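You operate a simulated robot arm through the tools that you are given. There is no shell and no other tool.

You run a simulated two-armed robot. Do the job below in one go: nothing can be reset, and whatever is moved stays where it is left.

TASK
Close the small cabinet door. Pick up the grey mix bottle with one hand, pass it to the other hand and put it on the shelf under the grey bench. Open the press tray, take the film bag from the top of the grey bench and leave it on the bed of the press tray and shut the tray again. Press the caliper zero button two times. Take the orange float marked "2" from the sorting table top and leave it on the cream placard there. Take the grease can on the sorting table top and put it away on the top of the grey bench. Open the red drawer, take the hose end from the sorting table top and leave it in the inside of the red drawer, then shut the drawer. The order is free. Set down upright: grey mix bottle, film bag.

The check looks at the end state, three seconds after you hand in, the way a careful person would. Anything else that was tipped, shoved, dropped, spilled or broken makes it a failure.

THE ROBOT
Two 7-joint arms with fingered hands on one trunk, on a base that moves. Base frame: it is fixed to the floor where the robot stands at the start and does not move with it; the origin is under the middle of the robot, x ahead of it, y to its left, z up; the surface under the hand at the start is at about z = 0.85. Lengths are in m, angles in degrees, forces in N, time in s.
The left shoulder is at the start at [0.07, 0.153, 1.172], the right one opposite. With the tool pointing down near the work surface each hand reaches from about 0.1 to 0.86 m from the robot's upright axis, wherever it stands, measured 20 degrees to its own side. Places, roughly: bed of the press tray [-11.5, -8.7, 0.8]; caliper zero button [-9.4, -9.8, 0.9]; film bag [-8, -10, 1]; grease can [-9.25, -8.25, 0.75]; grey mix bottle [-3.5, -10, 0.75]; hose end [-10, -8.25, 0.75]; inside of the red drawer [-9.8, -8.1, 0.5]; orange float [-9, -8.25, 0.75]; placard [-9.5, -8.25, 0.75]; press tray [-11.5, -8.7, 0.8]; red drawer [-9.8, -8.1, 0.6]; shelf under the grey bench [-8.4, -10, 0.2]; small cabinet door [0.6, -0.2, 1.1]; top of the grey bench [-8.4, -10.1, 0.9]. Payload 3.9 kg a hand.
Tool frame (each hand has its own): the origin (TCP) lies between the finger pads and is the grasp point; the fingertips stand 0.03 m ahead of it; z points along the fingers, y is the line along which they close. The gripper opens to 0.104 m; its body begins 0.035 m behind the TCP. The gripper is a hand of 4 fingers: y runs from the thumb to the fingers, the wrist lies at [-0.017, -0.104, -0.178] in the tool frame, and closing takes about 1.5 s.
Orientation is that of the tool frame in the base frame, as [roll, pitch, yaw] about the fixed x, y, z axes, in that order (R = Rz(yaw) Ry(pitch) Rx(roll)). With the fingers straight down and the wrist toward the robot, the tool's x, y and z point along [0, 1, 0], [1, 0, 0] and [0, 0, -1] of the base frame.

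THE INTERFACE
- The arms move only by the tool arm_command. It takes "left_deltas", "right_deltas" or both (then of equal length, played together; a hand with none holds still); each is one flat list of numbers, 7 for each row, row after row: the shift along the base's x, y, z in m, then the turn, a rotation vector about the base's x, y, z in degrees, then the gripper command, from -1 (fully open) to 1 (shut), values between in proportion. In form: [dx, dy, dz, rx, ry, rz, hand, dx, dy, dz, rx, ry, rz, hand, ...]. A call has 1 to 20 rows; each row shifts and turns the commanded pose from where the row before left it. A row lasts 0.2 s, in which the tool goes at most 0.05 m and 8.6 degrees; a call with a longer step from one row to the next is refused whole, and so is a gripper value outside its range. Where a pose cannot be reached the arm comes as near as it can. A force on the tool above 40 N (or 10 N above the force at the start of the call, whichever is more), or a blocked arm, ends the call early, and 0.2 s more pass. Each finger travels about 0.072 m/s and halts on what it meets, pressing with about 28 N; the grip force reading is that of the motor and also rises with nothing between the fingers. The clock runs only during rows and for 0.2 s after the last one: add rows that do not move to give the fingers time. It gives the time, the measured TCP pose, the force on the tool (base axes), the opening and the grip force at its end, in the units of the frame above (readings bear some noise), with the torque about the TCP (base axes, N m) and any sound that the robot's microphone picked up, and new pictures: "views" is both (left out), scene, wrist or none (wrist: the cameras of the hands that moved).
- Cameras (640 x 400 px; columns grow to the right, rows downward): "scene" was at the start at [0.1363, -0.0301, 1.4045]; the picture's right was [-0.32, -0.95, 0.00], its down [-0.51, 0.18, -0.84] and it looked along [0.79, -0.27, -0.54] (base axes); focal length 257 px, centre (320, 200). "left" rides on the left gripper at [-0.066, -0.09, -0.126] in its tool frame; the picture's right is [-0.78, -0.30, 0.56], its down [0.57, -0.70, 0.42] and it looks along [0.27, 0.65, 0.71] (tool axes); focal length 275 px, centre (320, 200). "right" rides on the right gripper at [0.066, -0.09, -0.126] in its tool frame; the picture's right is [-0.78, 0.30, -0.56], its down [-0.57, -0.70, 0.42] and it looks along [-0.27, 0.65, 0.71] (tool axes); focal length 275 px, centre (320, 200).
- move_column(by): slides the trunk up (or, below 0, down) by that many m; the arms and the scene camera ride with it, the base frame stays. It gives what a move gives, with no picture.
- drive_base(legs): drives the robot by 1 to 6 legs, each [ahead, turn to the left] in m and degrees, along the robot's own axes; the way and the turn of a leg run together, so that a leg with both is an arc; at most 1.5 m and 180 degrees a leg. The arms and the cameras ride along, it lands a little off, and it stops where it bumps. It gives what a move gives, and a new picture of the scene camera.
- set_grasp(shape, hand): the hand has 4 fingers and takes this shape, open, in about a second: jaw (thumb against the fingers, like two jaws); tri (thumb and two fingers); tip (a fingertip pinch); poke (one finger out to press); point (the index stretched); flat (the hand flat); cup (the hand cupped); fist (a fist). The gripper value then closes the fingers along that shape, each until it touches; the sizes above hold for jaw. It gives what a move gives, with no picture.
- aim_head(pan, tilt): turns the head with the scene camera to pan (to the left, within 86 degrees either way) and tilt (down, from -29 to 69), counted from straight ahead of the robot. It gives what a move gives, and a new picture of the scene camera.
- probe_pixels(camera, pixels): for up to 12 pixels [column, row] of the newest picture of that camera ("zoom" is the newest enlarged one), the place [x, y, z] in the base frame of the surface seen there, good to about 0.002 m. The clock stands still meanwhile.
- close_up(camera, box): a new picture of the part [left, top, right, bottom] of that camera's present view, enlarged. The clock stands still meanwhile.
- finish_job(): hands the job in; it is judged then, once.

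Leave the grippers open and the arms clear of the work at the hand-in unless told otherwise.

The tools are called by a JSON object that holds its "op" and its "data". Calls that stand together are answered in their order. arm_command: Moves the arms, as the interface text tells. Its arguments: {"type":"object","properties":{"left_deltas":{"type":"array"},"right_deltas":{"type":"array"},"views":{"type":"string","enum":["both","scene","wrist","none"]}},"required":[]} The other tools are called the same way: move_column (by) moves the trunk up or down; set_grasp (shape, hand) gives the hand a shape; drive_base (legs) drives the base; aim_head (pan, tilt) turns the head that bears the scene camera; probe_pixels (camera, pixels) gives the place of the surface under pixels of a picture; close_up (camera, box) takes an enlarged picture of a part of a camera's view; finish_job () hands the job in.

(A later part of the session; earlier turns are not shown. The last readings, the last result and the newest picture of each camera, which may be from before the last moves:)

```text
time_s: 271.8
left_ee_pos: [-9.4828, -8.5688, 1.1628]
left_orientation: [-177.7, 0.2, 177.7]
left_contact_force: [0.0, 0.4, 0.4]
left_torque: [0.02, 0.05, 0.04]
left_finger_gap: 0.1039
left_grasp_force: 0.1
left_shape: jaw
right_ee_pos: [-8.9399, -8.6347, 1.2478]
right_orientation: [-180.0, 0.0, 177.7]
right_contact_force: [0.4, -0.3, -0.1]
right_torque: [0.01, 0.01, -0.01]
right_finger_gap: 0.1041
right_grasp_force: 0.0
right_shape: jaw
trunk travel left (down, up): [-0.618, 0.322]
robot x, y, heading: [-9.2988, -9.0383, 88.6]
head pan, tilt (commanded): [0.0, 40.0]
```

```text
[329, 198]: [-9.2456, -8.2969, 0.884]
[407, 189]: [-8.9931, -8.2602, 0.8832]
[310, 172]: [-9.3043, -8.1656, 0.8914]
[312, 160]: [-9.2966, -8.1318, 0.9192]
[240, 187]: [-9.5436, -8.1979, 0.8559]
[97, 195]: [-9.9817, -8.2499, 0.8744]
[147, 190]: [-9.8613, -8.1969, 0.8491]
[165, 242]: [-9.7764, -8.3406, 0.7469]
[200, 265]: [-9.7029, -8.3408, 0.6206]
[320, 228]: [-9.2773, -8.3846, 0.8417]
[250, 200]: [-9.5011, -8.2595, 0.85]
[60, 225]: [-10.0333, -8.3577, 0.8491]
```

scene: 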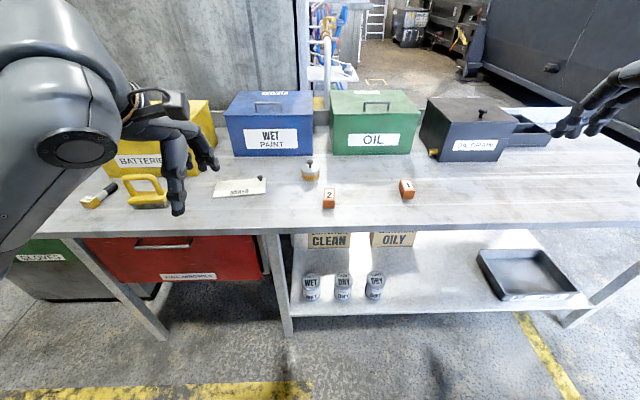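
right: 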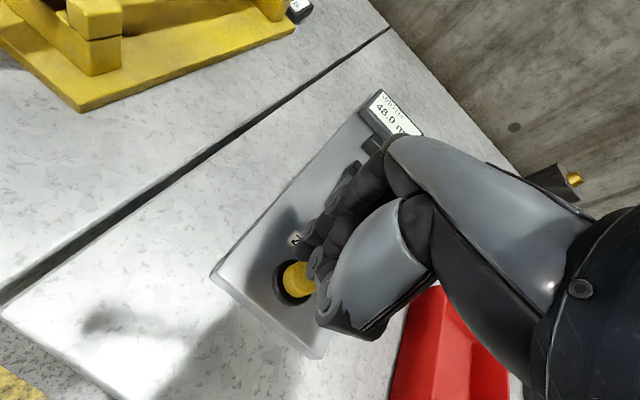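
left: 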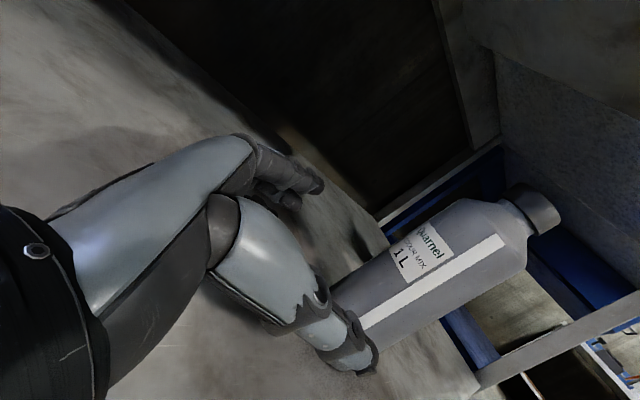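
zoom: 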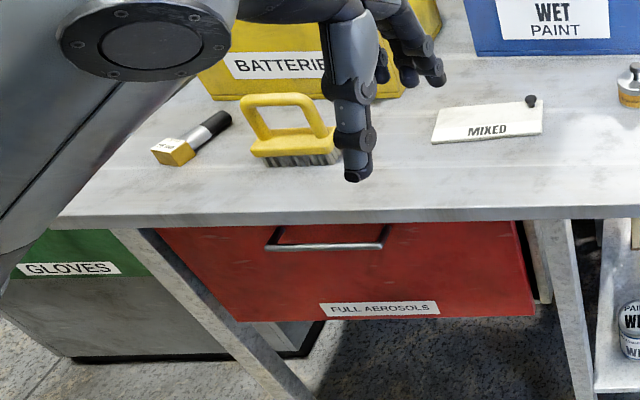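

The sorting table top is at z = 0.85 with its front edge at y = -8.385. Float "2" is at (-9.246, -8.297), the can at (-9.30, -8.155), the placard "MIXED" at (-9.54, -8.2), and the drawer handle at (-9.78, -8.34, 0.75). I will move to about (-9.4, -8.9) and face slightly left so that the float lies about 20° to my right side.

{"op": "drive_base", "data": {"legs": [[0, 37.5], [0.17, 0], [0, -30]]}}

{"op": "aim_head", "data": {"pan": -10, "tilt": 45}}

```text
time_s: 276.5
left_ee_pos: [-9.6429, -8.4613, 1.1612]
left_orientation: [-177.5, 0.2, -175.0]
left_contact_force: [-0.1, 0.6, -0.6]
left_torque: [-0.01, -0.04, 0.03]
left_finger_gap: 0.1038
left_grasp_force: 0.2
left_shape: jaw
right_ee_pos: [-9.0962, -8.4559, 1.2471]
right_orientation: [-179.9, 0.1, -174.9]
right_contact_force: [-0.1, -0.1, 0.0]
right_torque: [0.01, 0.02, -0.01]
right_finger_gap: 0.1034
right_grasp_force: 0.1
right_shape: jaw
trunk travel left (down, up): [-0.618, 0.322]
robot x, y, heading: [-9.3981, -8.9048, 95.8]
head pan, tilt (commanded): [0.0, 40.0]
```

scene: 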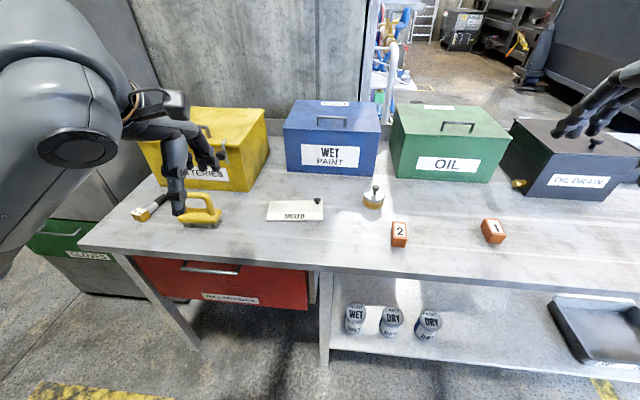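

```text
time_s: 277.3
left_ee_pos: [-9.6412, -8.4609, 1.1623]
left_orientation: [-177.6, 0.2, -174.9]
left_contact_force: [0.2, 0.3, -0.3]
left_torque: [-0.01, -0.04, 0.0]
left_finger_gap: 0.1042
left_grasp_force: 0.1
left_shape: jaw
right_ee_pos: [-9.0945, -8.4549, 1.2489]
right_orientation: [-179.9, -0.1, -174.8]
right_contact_force: [0.6, -0.5, 0.3]
right_torque: [-0.03, 0.02, 0.01]
right_finger_gap: 0.1037
right_grasp_force: 0.1
right_shape: jaw
trunk travel left (down, up): [-0.618, 0.322]
robot x, y, heading: [-9.3991, -8.9015, 95.8]
head pan, tilt (commanded): [-10.0, 45.0]
```

scene: 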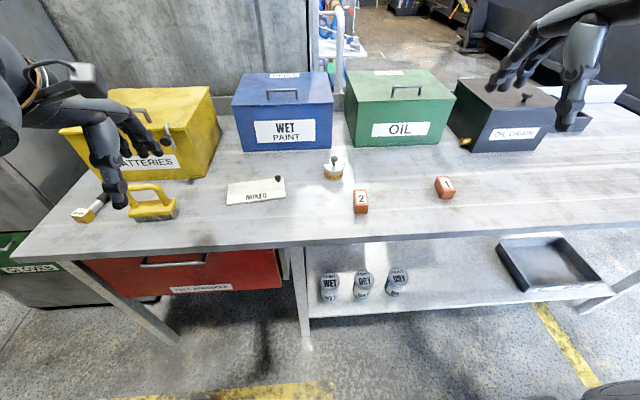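

I will zoom in on the float "2", the can and the placard for precise geometry.

{"op": "close_up", "data": {"camera": "scene", "box": [310, 150, 390, 225]}}

{"op": "probe_pixels", "data": {"camera": "zoom", "pixels": [[400, 240], [372, 240], [428, 240], [400, 222], [400, 258], [400, 300], [372, 222], [428, 222], [190, 95], [190, 60], [190, 150], [150, 120]]}}

```text
5.33 times, centred on (350, 188) of scene
```

zoom: 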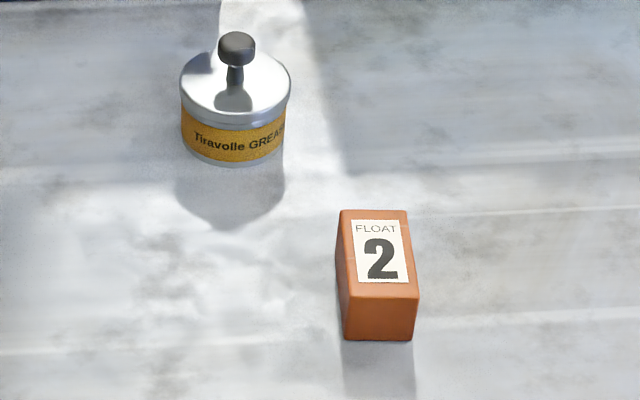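

```text
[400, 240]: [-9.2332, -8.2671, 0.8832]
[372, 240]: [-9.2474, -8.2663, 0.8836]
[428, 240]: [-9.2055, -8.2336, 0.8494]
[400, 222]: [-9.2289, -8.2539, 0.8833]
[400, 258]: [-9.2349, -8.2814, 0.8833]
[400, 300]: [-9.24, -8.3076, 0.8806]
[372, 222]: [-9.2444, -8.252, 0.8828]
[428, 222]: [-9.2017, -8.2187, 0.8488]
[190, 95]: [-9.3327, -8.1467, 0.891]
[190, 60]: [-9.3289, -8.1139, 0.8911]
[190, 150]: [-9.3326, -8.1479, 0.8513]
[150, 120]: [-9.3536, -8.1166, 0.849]
```

I will probe the float's corners and the can's lid and knob.

{"op": "probe_pixels", "data": {"camera": "zoom", "pixels": [[346, 216], [403, 216], [412, 290], [354, 290], [375, 255], [237, 45], [237, 35], [185, 80], [288, 80], [235, 120], [235, 55], [237, 70]]}}

{"op": "close_up", "data": {"camera": "scene", "box": [215, 160, 305, 220]}}

```text
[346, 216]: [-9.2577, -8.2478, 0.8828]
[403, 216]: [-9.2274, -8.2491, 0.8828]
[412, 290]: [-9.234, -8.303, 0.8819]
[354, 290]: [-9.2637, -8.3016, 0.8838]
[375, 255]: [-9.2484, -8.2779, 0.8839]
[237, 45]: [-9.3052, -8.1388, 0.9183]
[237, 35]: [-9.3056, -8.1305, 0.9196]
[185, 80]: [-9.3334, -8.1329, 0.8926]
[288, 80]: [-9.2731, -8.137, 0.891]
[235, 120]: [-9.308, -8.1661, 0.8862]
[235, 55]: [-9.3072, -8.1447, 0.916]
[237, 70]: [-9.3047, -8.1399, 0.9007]
```

```text
6.67 times, centred on (260, 190) of scene
```

zoom: 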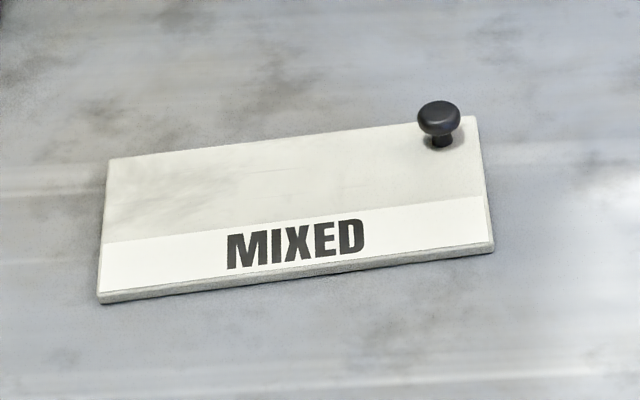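

The float is a 3.3 × 5.8 cm block, centre (-9.246, -8.275), top z 0.883, with its long axis turned about 7° right of +y. I will bring the right hand above it at z about 1.0, yawed -12° so the thumb and fingers close along its length.

{"op": "arm_command", "data": {"right_deltas": [-0.019, 0.0224, -0.031, 0, 0, -1.6, -1, -0.019, 0.0224, -0.031, 0, 0, -1.6, -1, -0.019, 0.0224, -0.031, 0, 0, -1.6, -1, -0.019, 0.0224, -0.031, 0, 0, -1.6, -1, -0.019, 0.0224, -0.031, 0, 0, -1.6, -1, -0.019, 0.0224, -0.031, 0, 0, -1.6, -1, -0.019, 0.0224, -0.031, 0, 0, -1.6, -1, -0.019, 0.0224, -0.031, 0, 0, -1.4, -1], "views": "both"}}

```text
time_s: 279.1
left_ee_pos: [-9.6429, -8.4584, 1.1624]
left_orientation: [-177.5, 0.3, -174.7]
left_contact_force: [0.2, -0.6, 1.2]
left_torque: [-0.05, -0.04, 0.01]
left_finger_gap: 0.1039
left_grasp_force: 0.0
left_shape: jaw
right_ee_pos: [-9.2477, -8.2755, 0.9989]
right_orientation: [-179.9, -0.1, 172.6]
right_contact_force: [0.2, 0.2, 0.2]
right_torque: [0.01, 0.0, 0.02]
right_finger_gap: 0.104
right_grasp_force: 0.2
right_shape: jaw
trunk travel left (down, up): [-0.618, 0.322]
robot x, y, heading: [-9.4, -8.9036, 95.8]
head pan, tilt (commanded): [-10.0, 45.0]
```

scene: 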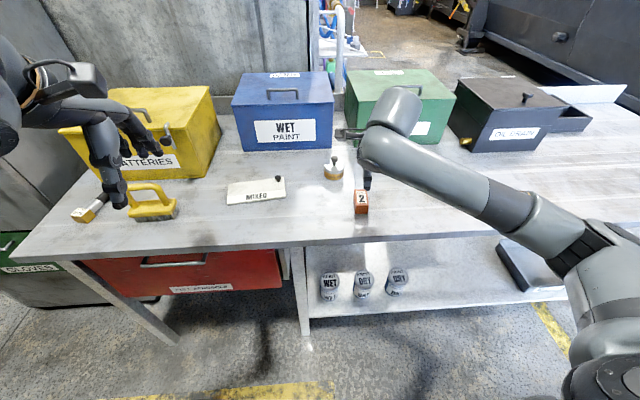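
right: 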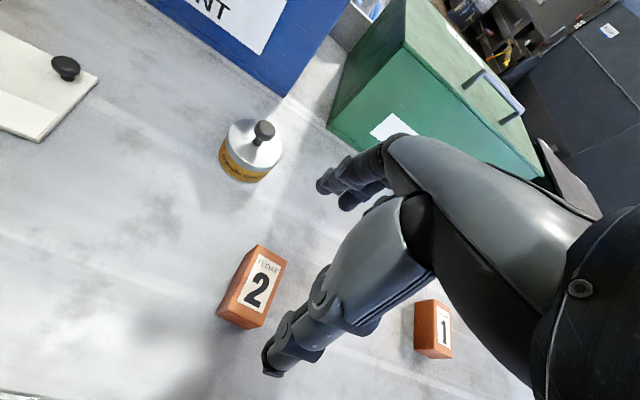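

No reach problems this way. The float is between thumb and fingers in the wrist view. I will descend 8 cm and check.

{"op": "arm_command", "data": {"right_deltas": [0.001, 0, -0.03, 0, 0, 0, -1, 0.001, 0, -0.03, 0, 0, 0, -1, 0, 0, -0.02, 0, 0, 0, -1], "views": "both"}}

{"op": "close_up", "data": {"camera": "scene", "box": [300, 90, 440, 230]}}

```text
time_s: 279.9
left_ee_pos: [-9.6425, -8.4606, 1.1624]
left_orientation: [-177.7, 0.2, -174.8]
left_contact_force: [0.5, 0.5, 0.4]
left_torque: [0.01, -0.01, -0.02]
left_finger_gap: 0.1037
left_grasp_force: 0.1
left_shape: jaw
right_ee_pos: [-9.2464, -8.2759, 0.9205]
right_orientation: [-179.9, 0.0, 172.4]
right_contact_force: [-0.1, -0.7, -0.1]
right_torque: [0.0, -0.02, 0.0]
right_finger_gap: 0.1039
right_grasp_force: 0.1
right_shape: jaw
trunk travel left (down, up): [-0.618, 0.322]
robot x, y, heading: [-9.3942, -8.9009, 96.1]
head pan, tilt (commanded): [-10.0, 45.0]
```

scene: 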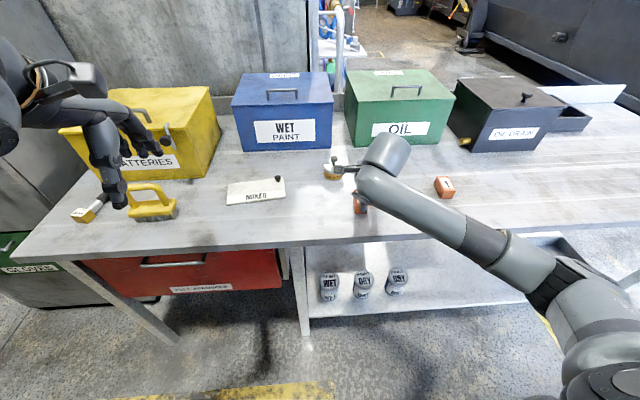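
right: 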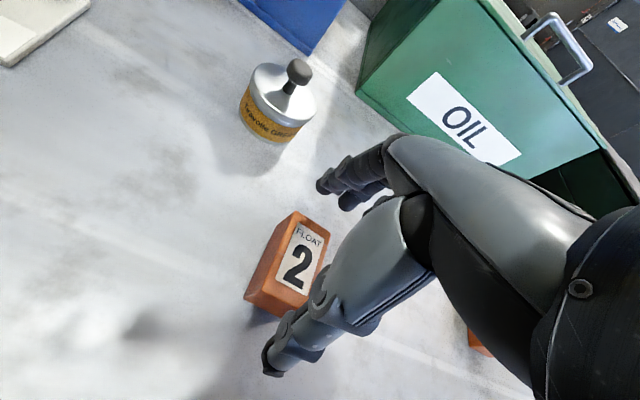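

```text
2.86 times, centred on (370, 160) of scene
```

zoom: 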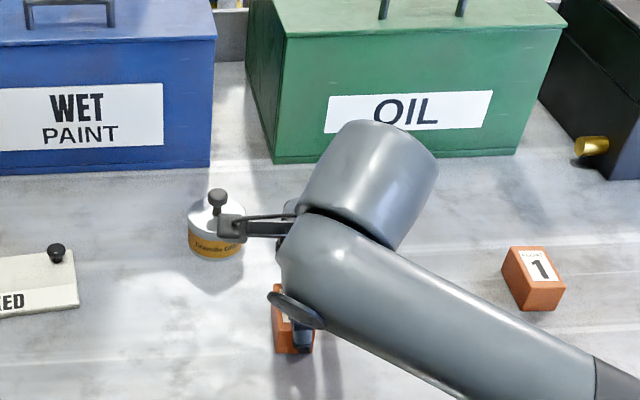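

All clear. I will descend the remaining 3.7 cm and close.

{"op": "arm_command", "data": {"right_deltas": [0, 0, -0.02, 0, 0, 0, -1, 0, 0, -0.016, 0, 0, 0, -1, 0, 0, 0, 0, 0, 0, -0.5, 0, 0, 0, 0, 0, 0, 0, 0, 0, 0, 0, 0, 0, 0.5, 0, 0, 0, 0, 0, 0, 1, 0, 0, 0, 0, 0, 0, 1, 0, 0, 0, 0, 0, 0, 1], "views": "both"}}

```text
time_s: 281.7
left_ee_pos: [-9.6422, -8.46, 1.1624]
left_orientation: [-177.6, 0.1, -174.9]
left_contact_force: [-0.8, 1.0, 0.0]
left_torque: [-0.01, -0.04, 0.0]
left_finger_gap: 0.1036
left_grasp_force: 0.1
left_shape: jaw
right_ee_pos: [-9.2449, -8.2769, 0.8849]
right_orientation: [-179.9, 0.0, 172.6]
right_contact_force: [-0.1, -0.6, 0.5]
right_torque: [0.03, -0.01, 0.01]
right_finger_gap: 0.0605
right_grasp_force: 27.9
right_shape: jaw
trunk travel left (down, up): [-0.618, 0.322]
robot x, y, heading: [-9.3976, -8.9037, 96.0]
head pan, tilt (commanded): [-10.0, 45.0]
```

scene: 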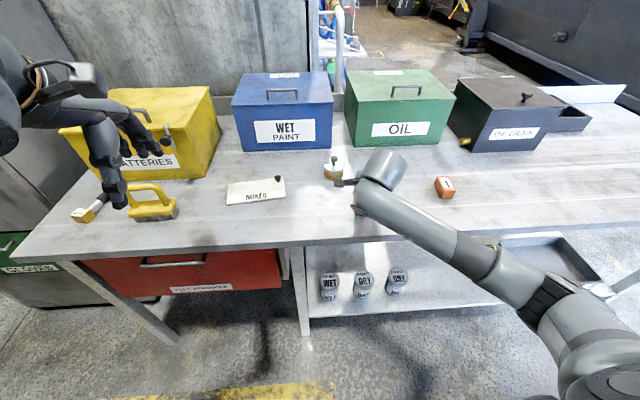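
right: 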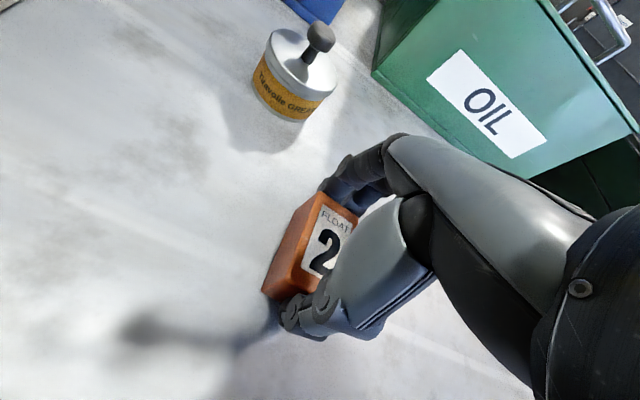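

The float is gripped (gap 0.0605, 28 N). I will lift it 12 cm and then measure the placard.

{"op": "arm_command", "data": {"right_deltas": [0, 0, 0.02, 0, 0, 0, 1, 0, 0, 0.03, 0, 0, 0, 1, 0, 0, 0.035, 0, 0, 0, 1, 0, 0, 0.035, 0, 0, 0, 1], "views": "wrist"}}

{"op": "close_up", "data": {"camera": "scene", "box": [215, 160, 305, 220]}}

{"op": "probe_pixels", "data": {"camera": "zoom", "pixels": [[112, 165], [104, 288], [470, 128], [488, 240], [290, 190], [440, 108], [440, 140], [60, 200], [200, 180], [330, 160], [300, 215], [180, 215]]}}

```text
time_s: 282.7
left_ee_pos: [-9.6424, -8.4611, 1.1616]
left_orientation: [-177.6, 0.2, -174.9]
left_contact_force: [-0.7, 0.2, -0.1]
left_torque: [-0.01, -0.01, 0.02]
left_finger_gap: 0.104
left_grasp_force: 0.0
left_shape: jaw
right_ee_pos: [-9.2451, -8.2778, 1.0051]
right_orientation: [-179.7, 0.0, 172.6]
right_contact_force: [0.1, 0.4, -0.5]
right_torque: [0.0, 0.0, 0.02]
right_finger_gap: 0.0602
right_grasp_force: 28.4
right_shape: jaw
trunk travel left (down, up): [-0.618, 0.322]
robot x, y, heading: [-9.4005, -8.9033, 95.8]
head pan, tilt (commanded): [-10.0, 45.0]
```

right: 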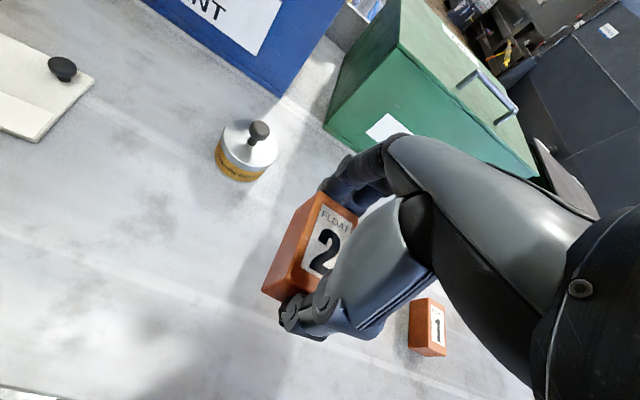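

```text
6.67 times, centred on (260, 190) of scene
```

zoom: 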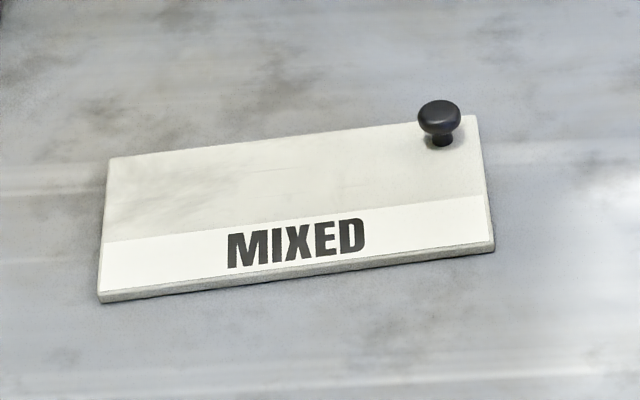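

```text
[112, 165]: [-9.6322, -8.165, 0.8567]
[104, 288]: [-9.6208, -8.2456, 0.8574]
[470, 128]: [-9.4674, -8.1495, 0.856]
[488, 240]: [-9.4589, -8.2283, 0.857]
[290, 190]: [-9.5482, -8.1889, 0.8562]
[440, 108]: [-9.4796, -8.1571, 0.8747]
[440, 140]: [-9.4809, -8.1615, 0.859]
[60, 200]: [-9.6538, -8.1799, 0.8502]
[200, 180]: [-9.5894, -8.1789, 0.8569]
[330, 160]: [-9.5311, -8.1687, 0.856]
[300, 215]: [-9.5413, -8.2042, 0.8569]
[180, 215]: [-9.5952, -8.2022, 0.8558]
```

The placard's top is at z 0.8565, its centre about (-9.545, -8.197), and its depth axis turned about 8° left of +y. The pin knob is at (-9.48, -8.159). I will turn the base 27° left, which swings the float toward the placard at safe height.

{"op": "drive_base", "data": {"legs": [[0, 27]]}}

```text
time_s: 284.4
left_ee_pos: [-9.8152, -8.62, 1.162]
left_orientation: [-177.6, 0.2, -147.9]
left_contact_force: [-0.3, -0.6, 0.3]
left_torque: [0.01, 0.02, 0.02]
left_finger_gap: 0.1038
left_grasp_force: 0.0
left_shape: jaw
right_ee_pos: [-9.5431, -8.2744, 1.0047]
right_orientation: [-179.9, 0.0, -160.5]
right_contact_force: [0.4, 0.6, -1.8]
right_torque: [-0.02, -0.02, 0.04]
right_finger_gap: 0.0601
right_grasp_force: 28.1
right_shape: jaw
trunk travel left (down, up): [-0.618, 0.322]
robot x, y, heading: [-9.3952, -8.9023, 122.5]
head pan, tilt (commanded): [-10.0, 45.0]
```

scene: 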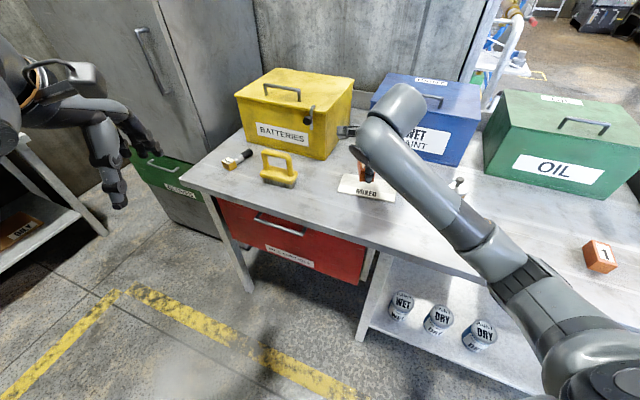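

I will move over the placard's centre-left (-9.557, -8.198) and turn -12° to align, then check by wrist camera.

{"op": "arm_command", "data": {"right_deltas": [-0.005, 0.025, 0, 0, 0, -4, 1, -0.005, 0.025, 0, 0, 0, -4, 1, -0.004, 0.026, 0, 0, 0, -4, 1, 0, 0, -0.03, 0, 0, 0, 1, 0, 0, -0.03, 0, 0, 0, 1], "views": "both"}}

```text
time_s: 285.6
left_ee_pos: [-9.8147, -8.6197, 1.1627]
left_orientation: [-177.6, 0.2, -148.0]
left_contact_force: [0.4, -0.3, -0.9]
left_torque: [-0.01, 0.01, 0.02]
left_finger_gap: 0.1038
left_grasp_force: 0.0
left_shape: jaw
right_ee_pos: [-9.558, -8.1993, 0.9443]
right_orientation: [-179.9, 0.0, -172.5]
right_contact_force: [-0.3, -0.4, -0.7]
right_torque: [0.0, 0.04, 0.03]
right_finger_gap: 0.06
right_grasp_force: 27.8
right_shape: jaw
trunk travel left (down, up): [-0.618, 0.322]
robot x, y, heading: [-9.3946, -8.901, 122.6]
head pan, tilt (commanded): [-10.0, 45.0]
```

scene: 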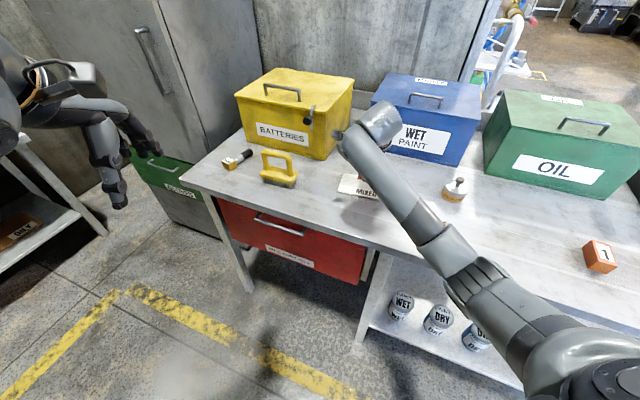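
right: 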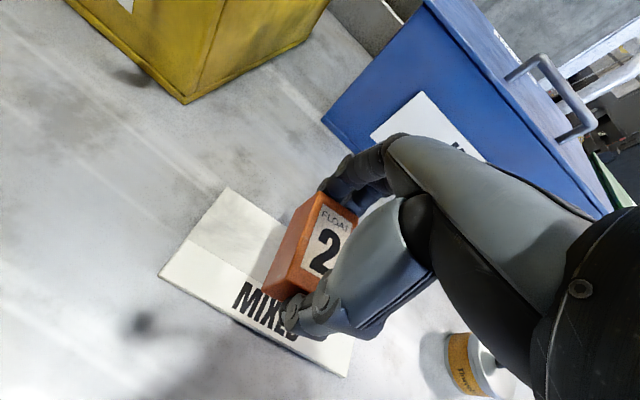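

The float hangs right over the placard. I will lower 4.8 cm to just above contact, then feel for it.

{"op": "arm_command", "data": {"right_deltas": [0, 0, -0.025, 0, 0, 0, 1, 0, 0, -0.02, 0, 0, 0, 1, 0, 0, -0.004, 0, 0, 0, 1, 0, 0, -0.002, 0, 0, 0, 1], "views": "wrist"}}

```text
time_s: 286.6
left_ee_pos: [-9.8163, -8.6195, 1.1628]
left_orientation: [-177.7, 0.2, -148.0]
left_contact_force: [0.5, -0.4, -0.1]
left_torque: [0.0, 0.03, -0.01]
left_finger_gap: 0.1038
left_grasp_force: 0.1
left_shape: jaw
right_ee_pos: [-9.5565, -8.1999, 0.8935]
right_orientation: [-179.8, 0.0, -172.6]
right_contact_force: [-0.3, 0.3, -0.8]
right_torque: [0.0, 0.0, 0.02]
right_finger_gap: 0.0604
right_grasp_force: 28.0
right_shape: jaw
trunk travel left (down, up): [-0.618, 0.322]
robot x, y, heading: [-9.3982, -8.9019, 122.6]
head pan, tilt (commanded): [-10.0, 45.0]
```

right: 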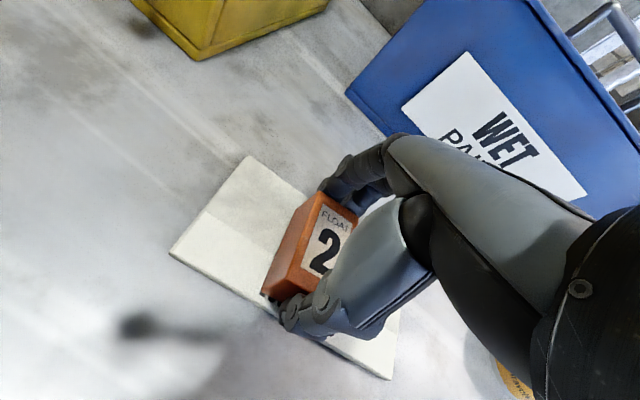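

No contact force yet. I will go down 2 mm more and check.

{"op": "arm_command", "data": {"right_deltas": [0, 0, -0.002, 0, 0, 0, 1, 0, 0, 0, 0, 0, 0, 1], "views": "none"}}

```text
time_s: 287.2
left_ee_pos: [-9.8158, -8.6197, 1.1627]
left_orientation: [-177.6, 0.2, -148.0]
left_contact_force: [0.4, 0.4, 1.0]
left_torque: [0.01, -0.01, 0.04]
left_finger_gap: 0.1037
left_grasp_force: 0.0
left_shape: jaw
right_ee_pos: [-9.5577, -8.2004, 0.891]
right_orientation: [-179.9, 0.0, -172.6]
right_contact_force: [0.4, 0.1, 1.4]
right_torque: [0.0, 0.02, -0.02]
right_finger_gap: 0.06
right_grasp_force: 28.3
right_shape: jaw
trunk travel left (down, up): [-0.618, 0.322]
robot x, y, heading: [-9.3955, -8.9043, 122.5]
head pan, tilt (commanded): [-10.0, 45.0]
```

There is light contact (+1.4 N). I will open slowly and lift away.

{"op": "arm_command", "data": {"right_deltas": [0, 0, 0, 0, 0, 0, 0.3, 0, 0, 0, 0, 0, 0, -0.2, 0, 0, 0, 0, 0, 0, -0.6, 0, 0, 0, 0, 0, 0, -0.8, 0, 0, 0.02, 0, 0, 0, -0.8, 0, 0, 0.03, 0, 0, 0, -0.8, 0, 0, 0.04, 0, 0, 0, -1, 0, 0, 0.04, 0, 0, 0, -1], "views": "both"}}

```text
time_s: 289.0
left_ee_pos: [-9.8162, -8.6203, 1.1619]
left_orientation: [-177.6, 0.2, -148.0]
left_contact_force: [0.5, -1.1, -0.1]
left_torque: [0.02, -0.01, 0.05]
left_finger_gap: 0.104
left_grasp_force: 0.0
left_shape: jaw
right_ee_pos: [-9.5575, -8.1996, 1.0212]
right_orientation: [-179.8, 0.0, -172.6]
right_contact_force: [-0.6, -0.7, 0.5]
right_torque: [-0.01, 0.05, 0.0]
right_finger_gap: 0.1036
right_grasp_force: 0.2
right_shape: jaw
trunk travel left (down, up): [-0.618, 0.322]
robot x, y, heading: [-9.3974, -8.9019, 122.5]
head pan, tilt (commanded): [-10.0, 45.0]
```

scene: 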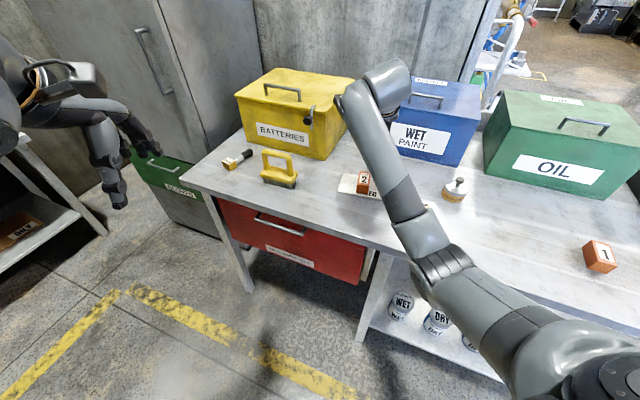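
right: 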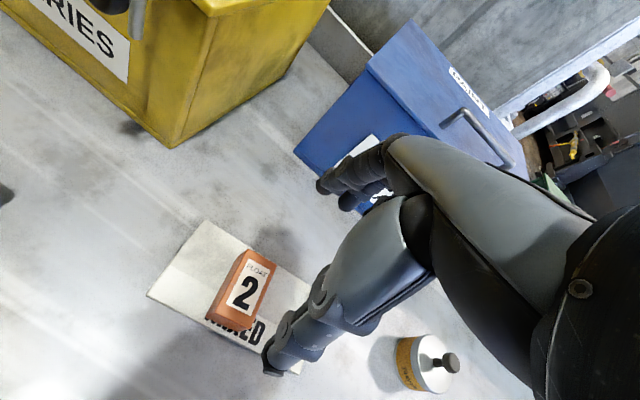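

Float "2" sits on the placard. Next is the grease can at (453,190). I will zoom in on it and probe the space around it.

{"op": "close_up", "data": {"camera": "scene", "box": [380, 110, 520, 230]}}

{"op": "probe_pixels", "data": {"camera": "scene", "pixels": [[455, 166], [430, 158], [486, 165], [453, 195], [455, 180], [362, 180], [372, 195], [520, 190], [440, 150]]}}

```text
3.33 times, centred on (450, 170) of scene
```

zoom: 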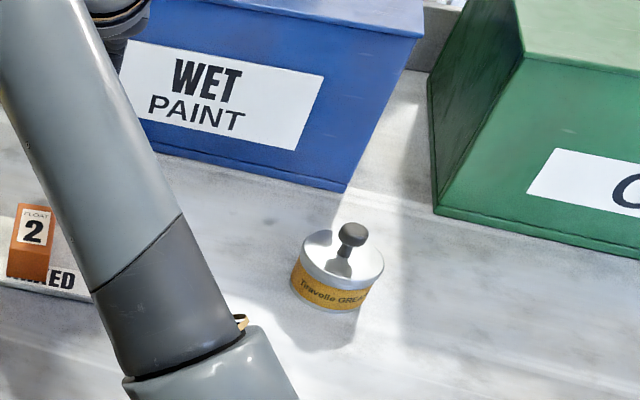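

```text
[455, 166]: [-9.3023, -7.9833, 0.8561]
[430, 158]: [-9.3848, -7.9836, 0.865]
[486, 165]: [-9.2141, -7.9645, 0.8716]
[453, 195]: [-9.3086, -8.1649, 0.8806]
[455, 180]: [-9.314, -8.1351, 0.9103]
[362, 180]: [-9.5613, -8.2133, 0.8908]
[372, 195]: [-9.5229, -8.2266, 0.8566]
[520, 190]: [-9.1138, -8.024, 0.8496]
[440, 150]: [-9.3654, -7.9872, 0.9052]
```

The can's centre is (-9.303, -8.136), radius 0.03, lid z 0.891, knob top 0.92, with plenty of room around. I will turn the base 19.5° right to bring the hand over it.

{"op": "drive_base", "data": {"legs": [[0, -19.5]]}}

{"op": "arm_command", "data": {"right_deltas": [0, 0.0, 0, 0, 0, 0, -1], "views": "both"}}

```text
time_s: 290.5
left_ee_pos: [-9.6986, -8.498, 1.1624]
left_orientation: [-177.7, 0.2, -167.2]
left_contact_force: [0.5, -0.3, 0.2]
left_torque: [0.03, 0.01, -0.02]
left_finger_gap: 0.104
left_grasp_force: 0.0
left_shape: jaw
right_ee_pos: [-9.3176, -8.1853, 1.0216]
right_orientation: [-180.0, 0.0, 168.2]
right_contact_force: [-0.7, -0.8, 0.4]
right_torque: [0.01, -0.02, -0.01]
right_finger_gap: 0.1035
right_grasp_force: 0.1
right_shape: jaw
trunk travel left (down, up): [-0.618, 0.322]
robot x, y, heading: [-9.3975, -8.9088, 103.9]
head pan, tilt (commanded): [-10.0, 45.0]
```

scene: 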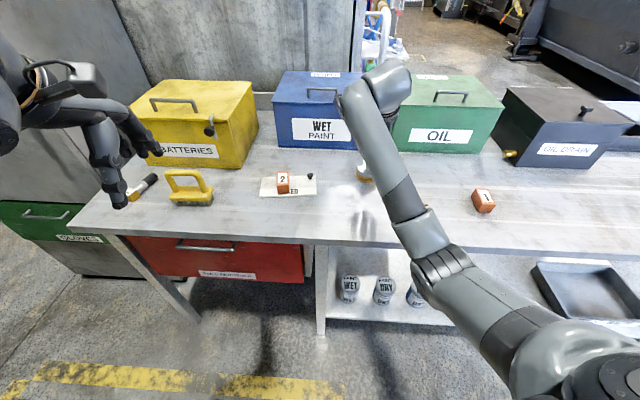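

```text
time_s: 290.9
left_ee_pos: [-9.7003, -8.4983, 1.1617]
left_orientation: [-177.6, 0.3, -167.2]
left_contact_force: [-0.2, 0.5, -0.6]
left_torque: [0.02, 0.0, 0.0]
left_finger_gap: 0.104
left_grasp_force: 0.1
left_shape: jaw
right_ee_pos: [-9.3172, -8.1873, 1.021]
right_orientation: [-179.9, 0.0, 168.2]
right_contact_force: [0.3, 0.3, -0.3]
right_torque: [-0.03, 0.02, 0.03]
right_finger_gap: 0.1033
right_grasp_force: 0.1
right_shape: jaw
trunk travel left (down, up): [-0.618, 0.322]
robot x, y, heading: [-9.3973, -8.9056, 103.4]
head pan, tilt (commanded): [-10.0, 45.0]
```

scene: 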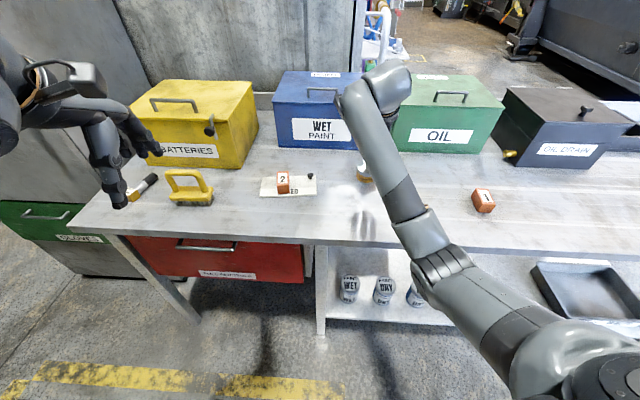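
right: 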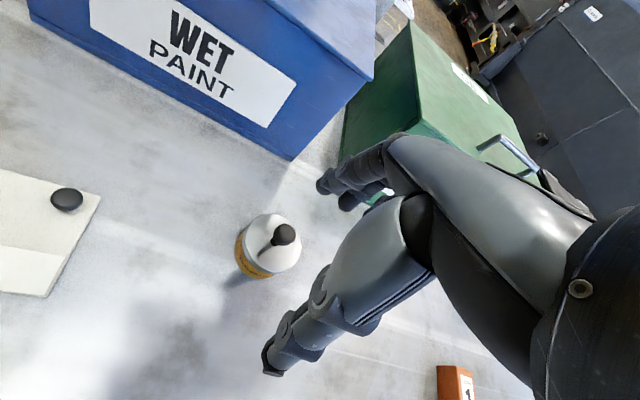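

I will move 1.4 cm right and 5.1 cm forward over the can, and descend to z 0.95 to check.

{"op": "arm_command", "data": {"right_deltas": [0.007, 0.025, 0, 0, 0, 4, -1, 0.007, 0.026, 0, 0, 0, 4, -1, 0, 0, -0.035, 0, 0, 0, -1, 0, 0, -0.035, 0, 0, 0, -1], "views": "both"}}

{"op": "probe_pixels", "data": {"camera": "right", "pixels": [[300, 230], [290, 260], [330, 240], [310, 200]]}}

```text
time_s: 291.9
left_ee_pos: [-9.6991, -8.4975, 1.1626]
left_orientation: [-177.6, 0.2, -167.2]
left_contact_force: [-0.3, 0.6, -0.7]
left_torque: [0.03, 0.03, -0.01]
left_finger_gap: 0.1039
left_grasp_force: 0.1
left_shape: jaw
right_ee_pos: [-9.3042, -8.1354, 0.9505]
right_orientation: [-179.9, -0.1, 176.3]
right_contact_force: [-0.7, 0.0, -0.2]
right_torque: [0.02, 0.0, -0.01]
right_finger_gap: 0.1037
right_grasp_force: 0.1
right_shape: jaw
trunk travel left (down, up): [-0.618, 0.322]
robot x, y, heading: [-9.3977, -8.9049, 103.3]
head pan, tilt (commanded): [-10.0, 45.0]
```

scene: 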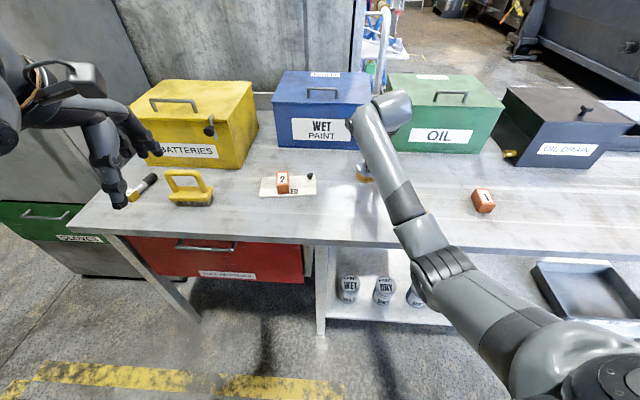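
right: 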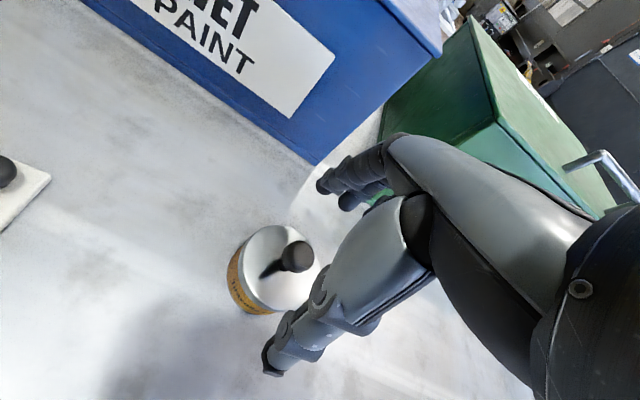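

```text
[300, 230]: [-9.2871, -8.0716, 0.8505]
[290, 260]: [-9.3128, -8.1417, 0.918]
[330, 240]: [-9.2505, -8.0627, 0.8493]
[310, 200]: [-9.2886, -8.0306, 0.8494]
```

It is centred. I will descend to z 0.893 (palm just above the knob) and close on the body.

{"op": "arm_command", "data": {"right_deltas": [0, 0, -0.03, 0, 0, 0, -1, 0, 0, -0.02, 0, 0, 0, -1, 0, 0, -0.007, 0, 0, 0, -1, 0, 0, 0, 0, 0, 0, -0.5, 0, 0, 0, 0, 0, 0, 0, 0, 0, 0, 0, 0, 0, 0.5, 0, 0, 0, 0, 0, 0, 1, 0, 0, 0, 0, 0, 0, 1, 0, 0, 0, 0, 0, 0, 1], "views": "both"}}

```text
time_s: 293.9
left_ee_pos: [-9.6996, -8.4979, 1.1621]
left_orientation: [-177.5, 0.2, -167.2]
left_contact_force: [-0.6, -0.2, 0.5]
left_torque: [0.01, 0.0, -0.02]
left_finger_gap: 0.1039
left_grasp_force: 0.0
left_shape: jaw
right_ee_pos: [-9.3033, -8.1358, 0.8942]
right_orientation: [-179.9, 0.0, 176.2]
right_contact_force: [-0.1, -1.0, 0.2]
right_torque: [0.06, 0.0, 0.0]
right_finger_gap: 0.053
right_grasp_force: 28.0
right_shape: jaw
trunk travel left (down, up): [-0.618, 0.322]
robot x, y, heading: [-9.3991, -8.9034, 103.7]
head pan, tilt (commanded): [-10.0, 45.0]
```

scene: 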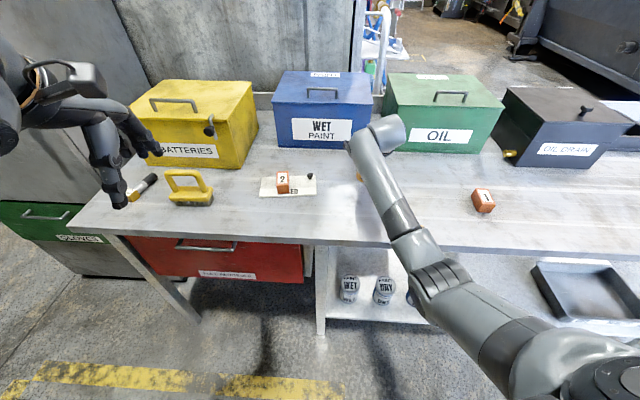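
right: 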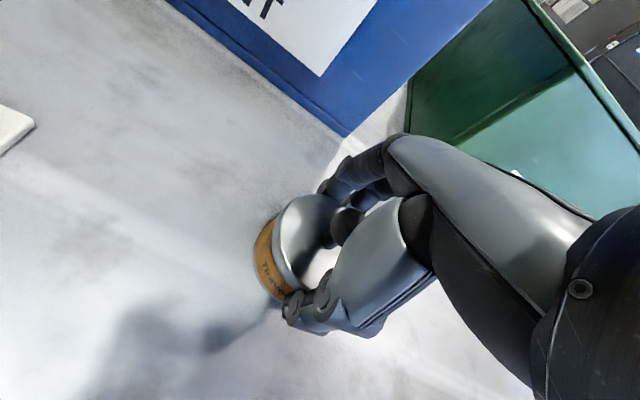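

It is gripped (gap 0.053). I will lift 12 cm and check it holds.

{"op": "arm_command", "data": {"right_deltas": [0, 0, 0.015, 0, 0, 0, 1, 0, 0, 0.025, 0, 0, 0, 1, 0, 0, 0.04, 0, 0, 0, 1, 0, 0, 0.04, 0, 0, 0, 1], "views": "both"}}

```text
time_s: 294.9
left_ee_pos: [-9.6995, -8.4978, 1.1634]
left_orientation: [-177.6, 0.1, -167.2]
left_contact_force: [-0.1, 0.0, -0.1]
left_torque: [-0.01, -0.01, 0.01]
left_finger_gap: 0.1041
left_grasp_force: 0.1
left_shape: jaw
right_ee_pos: [-9.3041, -8.1351, 1.0131]
right_orientation: [-179.9, 0.0, 176.2]
right_contact_force: [0.1, -0.6, -5.8]
right_torque: [-0.01, -0.04, 0.01]
right_finger_gap: 0.053
right_grasp_force: 28.1
right_shape: jaw
trunk travel left (down, up): [-0.618, 0.322]
robot x, y, heading: [-9.3951, -8.8997, 103.8]
head pan, tilt (commanded): [-10.0, 45.0]
```

scene: 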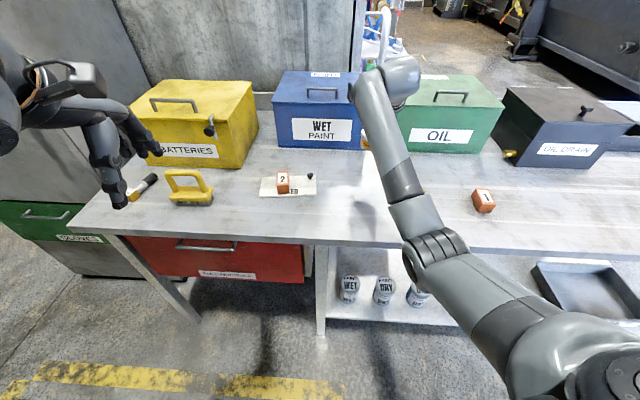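
right: 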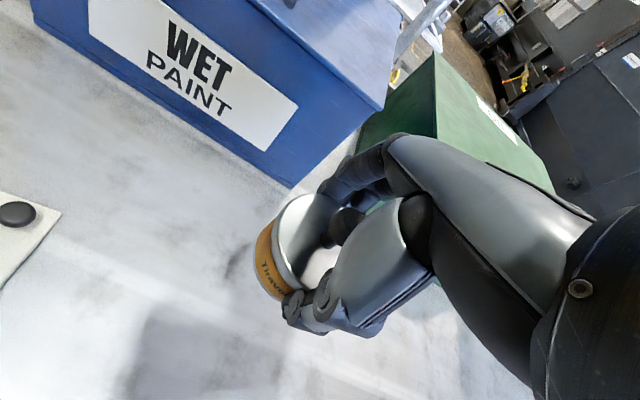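

The can (about 0.6 kg) is held. I will draw the hand in toward me, back away from the table slightly, then turn right to head along +x toward the grey bench.

{"op": "arm_command", "data": {"right_deltas": [0.01, -0.035, 0.02, 0, 0, 0, 1, 0.015, -0.035, 0.015, 0, 0, 1, 1, 0.02, -0.035, 0.015, 0, 0, 2, 1, 0.025, -0.03, 0.01, 0, 0, 3, 1, 0.025, -0.03, 0.01, 0, 0, 3, 1, 0.025, -0.02, 0, 0, 0, 3, 1], "views": "none"}}

{"op": "drive_base", "data": {"legs": [[-0.13, 0], [0, -100]]}}

{"op": "aim_head", "data": {"pan": 0, "tilt": 25}}

```text
time_s: 296.3
left_ee_pos: [-9.6975, -8.4976, 1.164]
left_orientation: [-177.5, 0.0, -167.2]
left_contact_force: [-0.5, 0.1, 0.4]
left_torque: [0.0, 0.03, 0.0]
left_finger_gap: 0.1042
left_grasp_force: 0.1
left_shape: jaw
right_ee_pos: [-9.1822, -8.3215, 1.0833]
right_orientation: [-179.7, -0.2, -171.8]
right_contact_force: [0.7, -0.2, -6.2]
right_torque: [-0.01, -0.02, -0.01]
right_finger_gap: 0.0524
right_grasp_force: 27.8
right_shape: jaw
trunk travel left (down, up): [-0.618, 0.322]
robot x, y, heading: [-9.3958, -8.9012, 103.6]
head pan, tilt (commanded): [-10.0, 45.0]
```

```text
time_s: 301.7
left_ee_pos: [-8.9167, -8.798, 1.1624]
left_orientation: [-177.5, 0.2, 93.1]
left_contact_force: [0.0, 0.5, 0.5]
left_torque: [-0.03, 0.02, 0.0]
left_finger_gap: 0.1039
left_grasp_force: 0.1
left_shape: jaw
right_ee_pos: [-8.8298, -9.3364, 1.0854]
right_orientation: [-179.7, 0.0, 88.4]
right_contact_force: [-0.2, -0.4, -5.6]
right_torque: [-0.01, 0.03, 0.0]
right_finger_gap: 0.0525
right_grasp_force: 27.8
right_shape: jaw
trunk travel left (down, up): [-0.618, 0.322]
robot x, y, heading: [-9.3721, -9.0259, 4.0]
head pan, tilt (commanded): [-10.0, 45.0]
```

scene: 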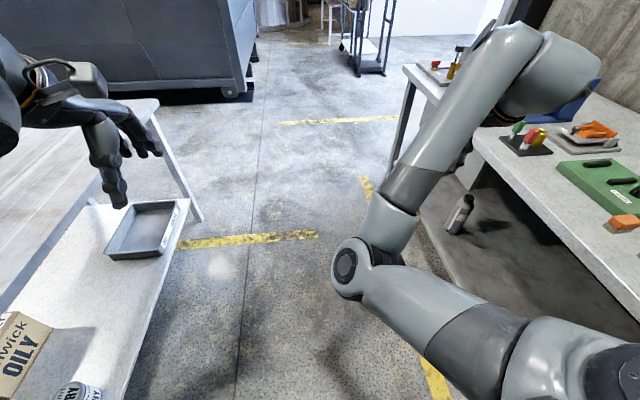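

```text
time_s: 302.6
left_ee_pos: [-8.9162, -8.7978, 1.163]
left_orientation: [-177.6, 0.1, 93.1]
left_contact_force: [0.3, -0.7, 0.1]
left_torque: [0.0, -0.01, 0.02]
left_finger_gap: 0.104
left_grasp_force: 0.1
left_shape: jaw
right_ee_pos: [-8.8308, -9.3352, 1.0848]
right_orientation: [-179.9, 0.0, 88.5]
right_contact_force: [0.8, 0.4, -6.6]
right_torque: [-0.01, 0.01, -0.03]
right_finger_gap: 0.0522
right_grasp_force: 27.5
right_shape: jaw
trunk travel left (down, up): [-0.618, 0.322]
robot x, y, heading: [-9.3642, -9.0269, 3.5]
head pan, tilt (commanded): [0.0, 25.0]
```

scene: 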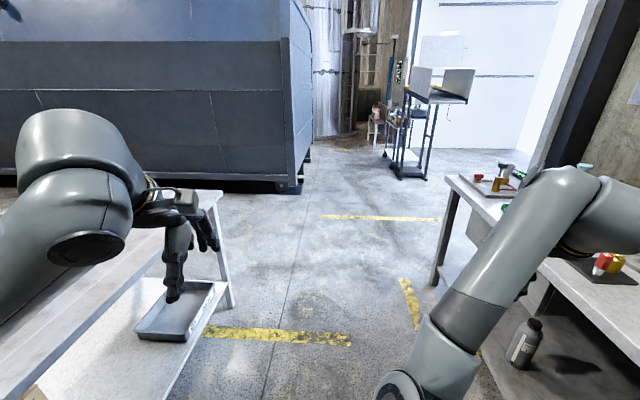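

The aisle ahead is clear. I will drive 0.95 m along +x, turn right to face the grey bench and look for a free spot.

{"op": "drive_base", "data": {"legs": [[0, -3], [0.85, 0], [0, -91]]}}

{"op": "aim_head", "data": {"pan": -5, "tilt": 45}}

```text
time_s: 311.4
left_ee_pos: [-8.3076, -9.4704, 1.1619]
left_orientation: [-177.6, 0.3, 0.4]
left_contact_force: [0.4, -0.7, 0.0]
left_torque: [0.0, 0.03, 0.04]
left_finger_gap: 0.1038
left_grasp_force: 0.0
left_shape: jaw
right_ee_pos: [-8.8488, -9.5329, 1.0835]
right_orientation: [-179.9, -0.1, -4.2]
right_contact_force: [0.3, 0.2, -5.4]
right_torque: [0.01, 0.02, 0.02]
right_finger_gap: 0.052
right_grasp_force: 28.0
right_shape: jaw
trunk travel left (down, up): [-0.618, 0.322]
robot x, y, heading: [-8.5146, -9.0101, -89.1]
head pan, tilt (commanded): [0.0, 25.0]
```

scene: 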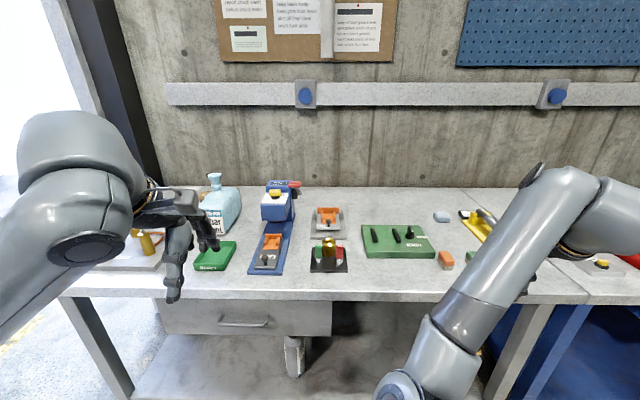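

```text
time_s: 312.2
left_ee_pos: [-8.3073, -9.4717, 1.1628]
left_orientation: [-177.6, 0.1, 0.5]
left_contact_force: [-0.3, -0.2, -0.4]
left_torque: [0.0, 0.02, -0.02]
left_finger_gap: 0.1039
left_grasp_force: 0.1
left_shape: jaw
right_ee_pos: [-8.8491, -9.5332, 1.0837]
right_orientation: [-179.8, -0.1, -4.2]
right_contact_force: [0.5, -0.2, -5.6]
right_torque: [0.03, 0.04, 0.01]
right_finger_gap: 0.0519
right_grasp_force: 28.3
right_shape: jaw
trunk travel left (down, up): [-0.618, 0.322]
robot x, y, heading: [-8.5191, -9.0089, -88.9]
head pan, tilt (commanded): [-5.0, 45.0]
```

scene: 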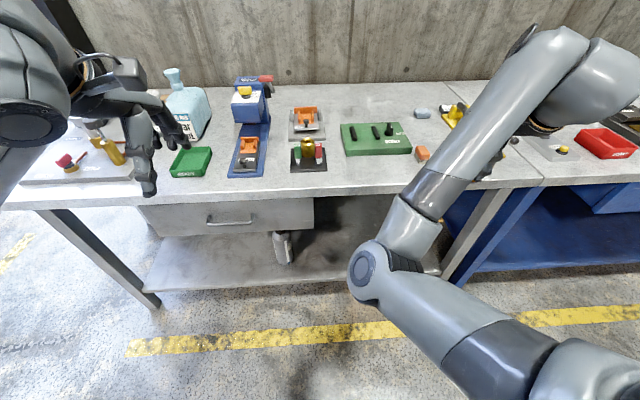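

I will probe the table edge and the fronts of the items to find a free patch for the can.

{"op": "probe_pixels", "data": {"camera": "scene", "pixels": [[350, 158], [410, 155], [380, 192], [328, 172], [292, 173], [265, 176], [415, 160], [342, 125], [330, 140], [360, 110], [388, 105], [410, 118]]}}

{"op": "close_up", "data": {"camera": "scene", "box": [260, 80, 460, 205]}}

```text
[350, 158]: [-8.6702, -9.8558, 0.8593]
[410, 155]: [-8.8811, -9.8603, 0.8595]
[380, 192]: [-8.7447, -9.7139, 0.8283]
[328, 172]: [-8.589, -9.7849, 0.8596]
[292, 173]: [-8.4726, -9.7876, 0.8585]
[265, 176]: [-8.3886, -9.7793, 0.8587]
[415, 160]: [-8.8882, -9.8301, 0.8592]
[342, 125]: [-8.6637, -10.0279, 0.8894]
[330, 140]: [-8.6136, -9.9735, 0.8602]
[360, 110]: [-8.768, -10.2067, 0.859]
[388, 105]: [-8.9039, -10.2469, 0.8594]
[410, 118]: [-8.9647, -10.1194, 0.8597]
```

```text
3.20 times, centred on (360, 142) of scene
```

zoom: 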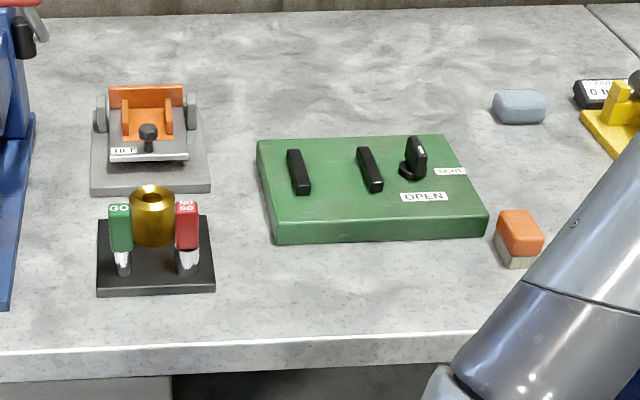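

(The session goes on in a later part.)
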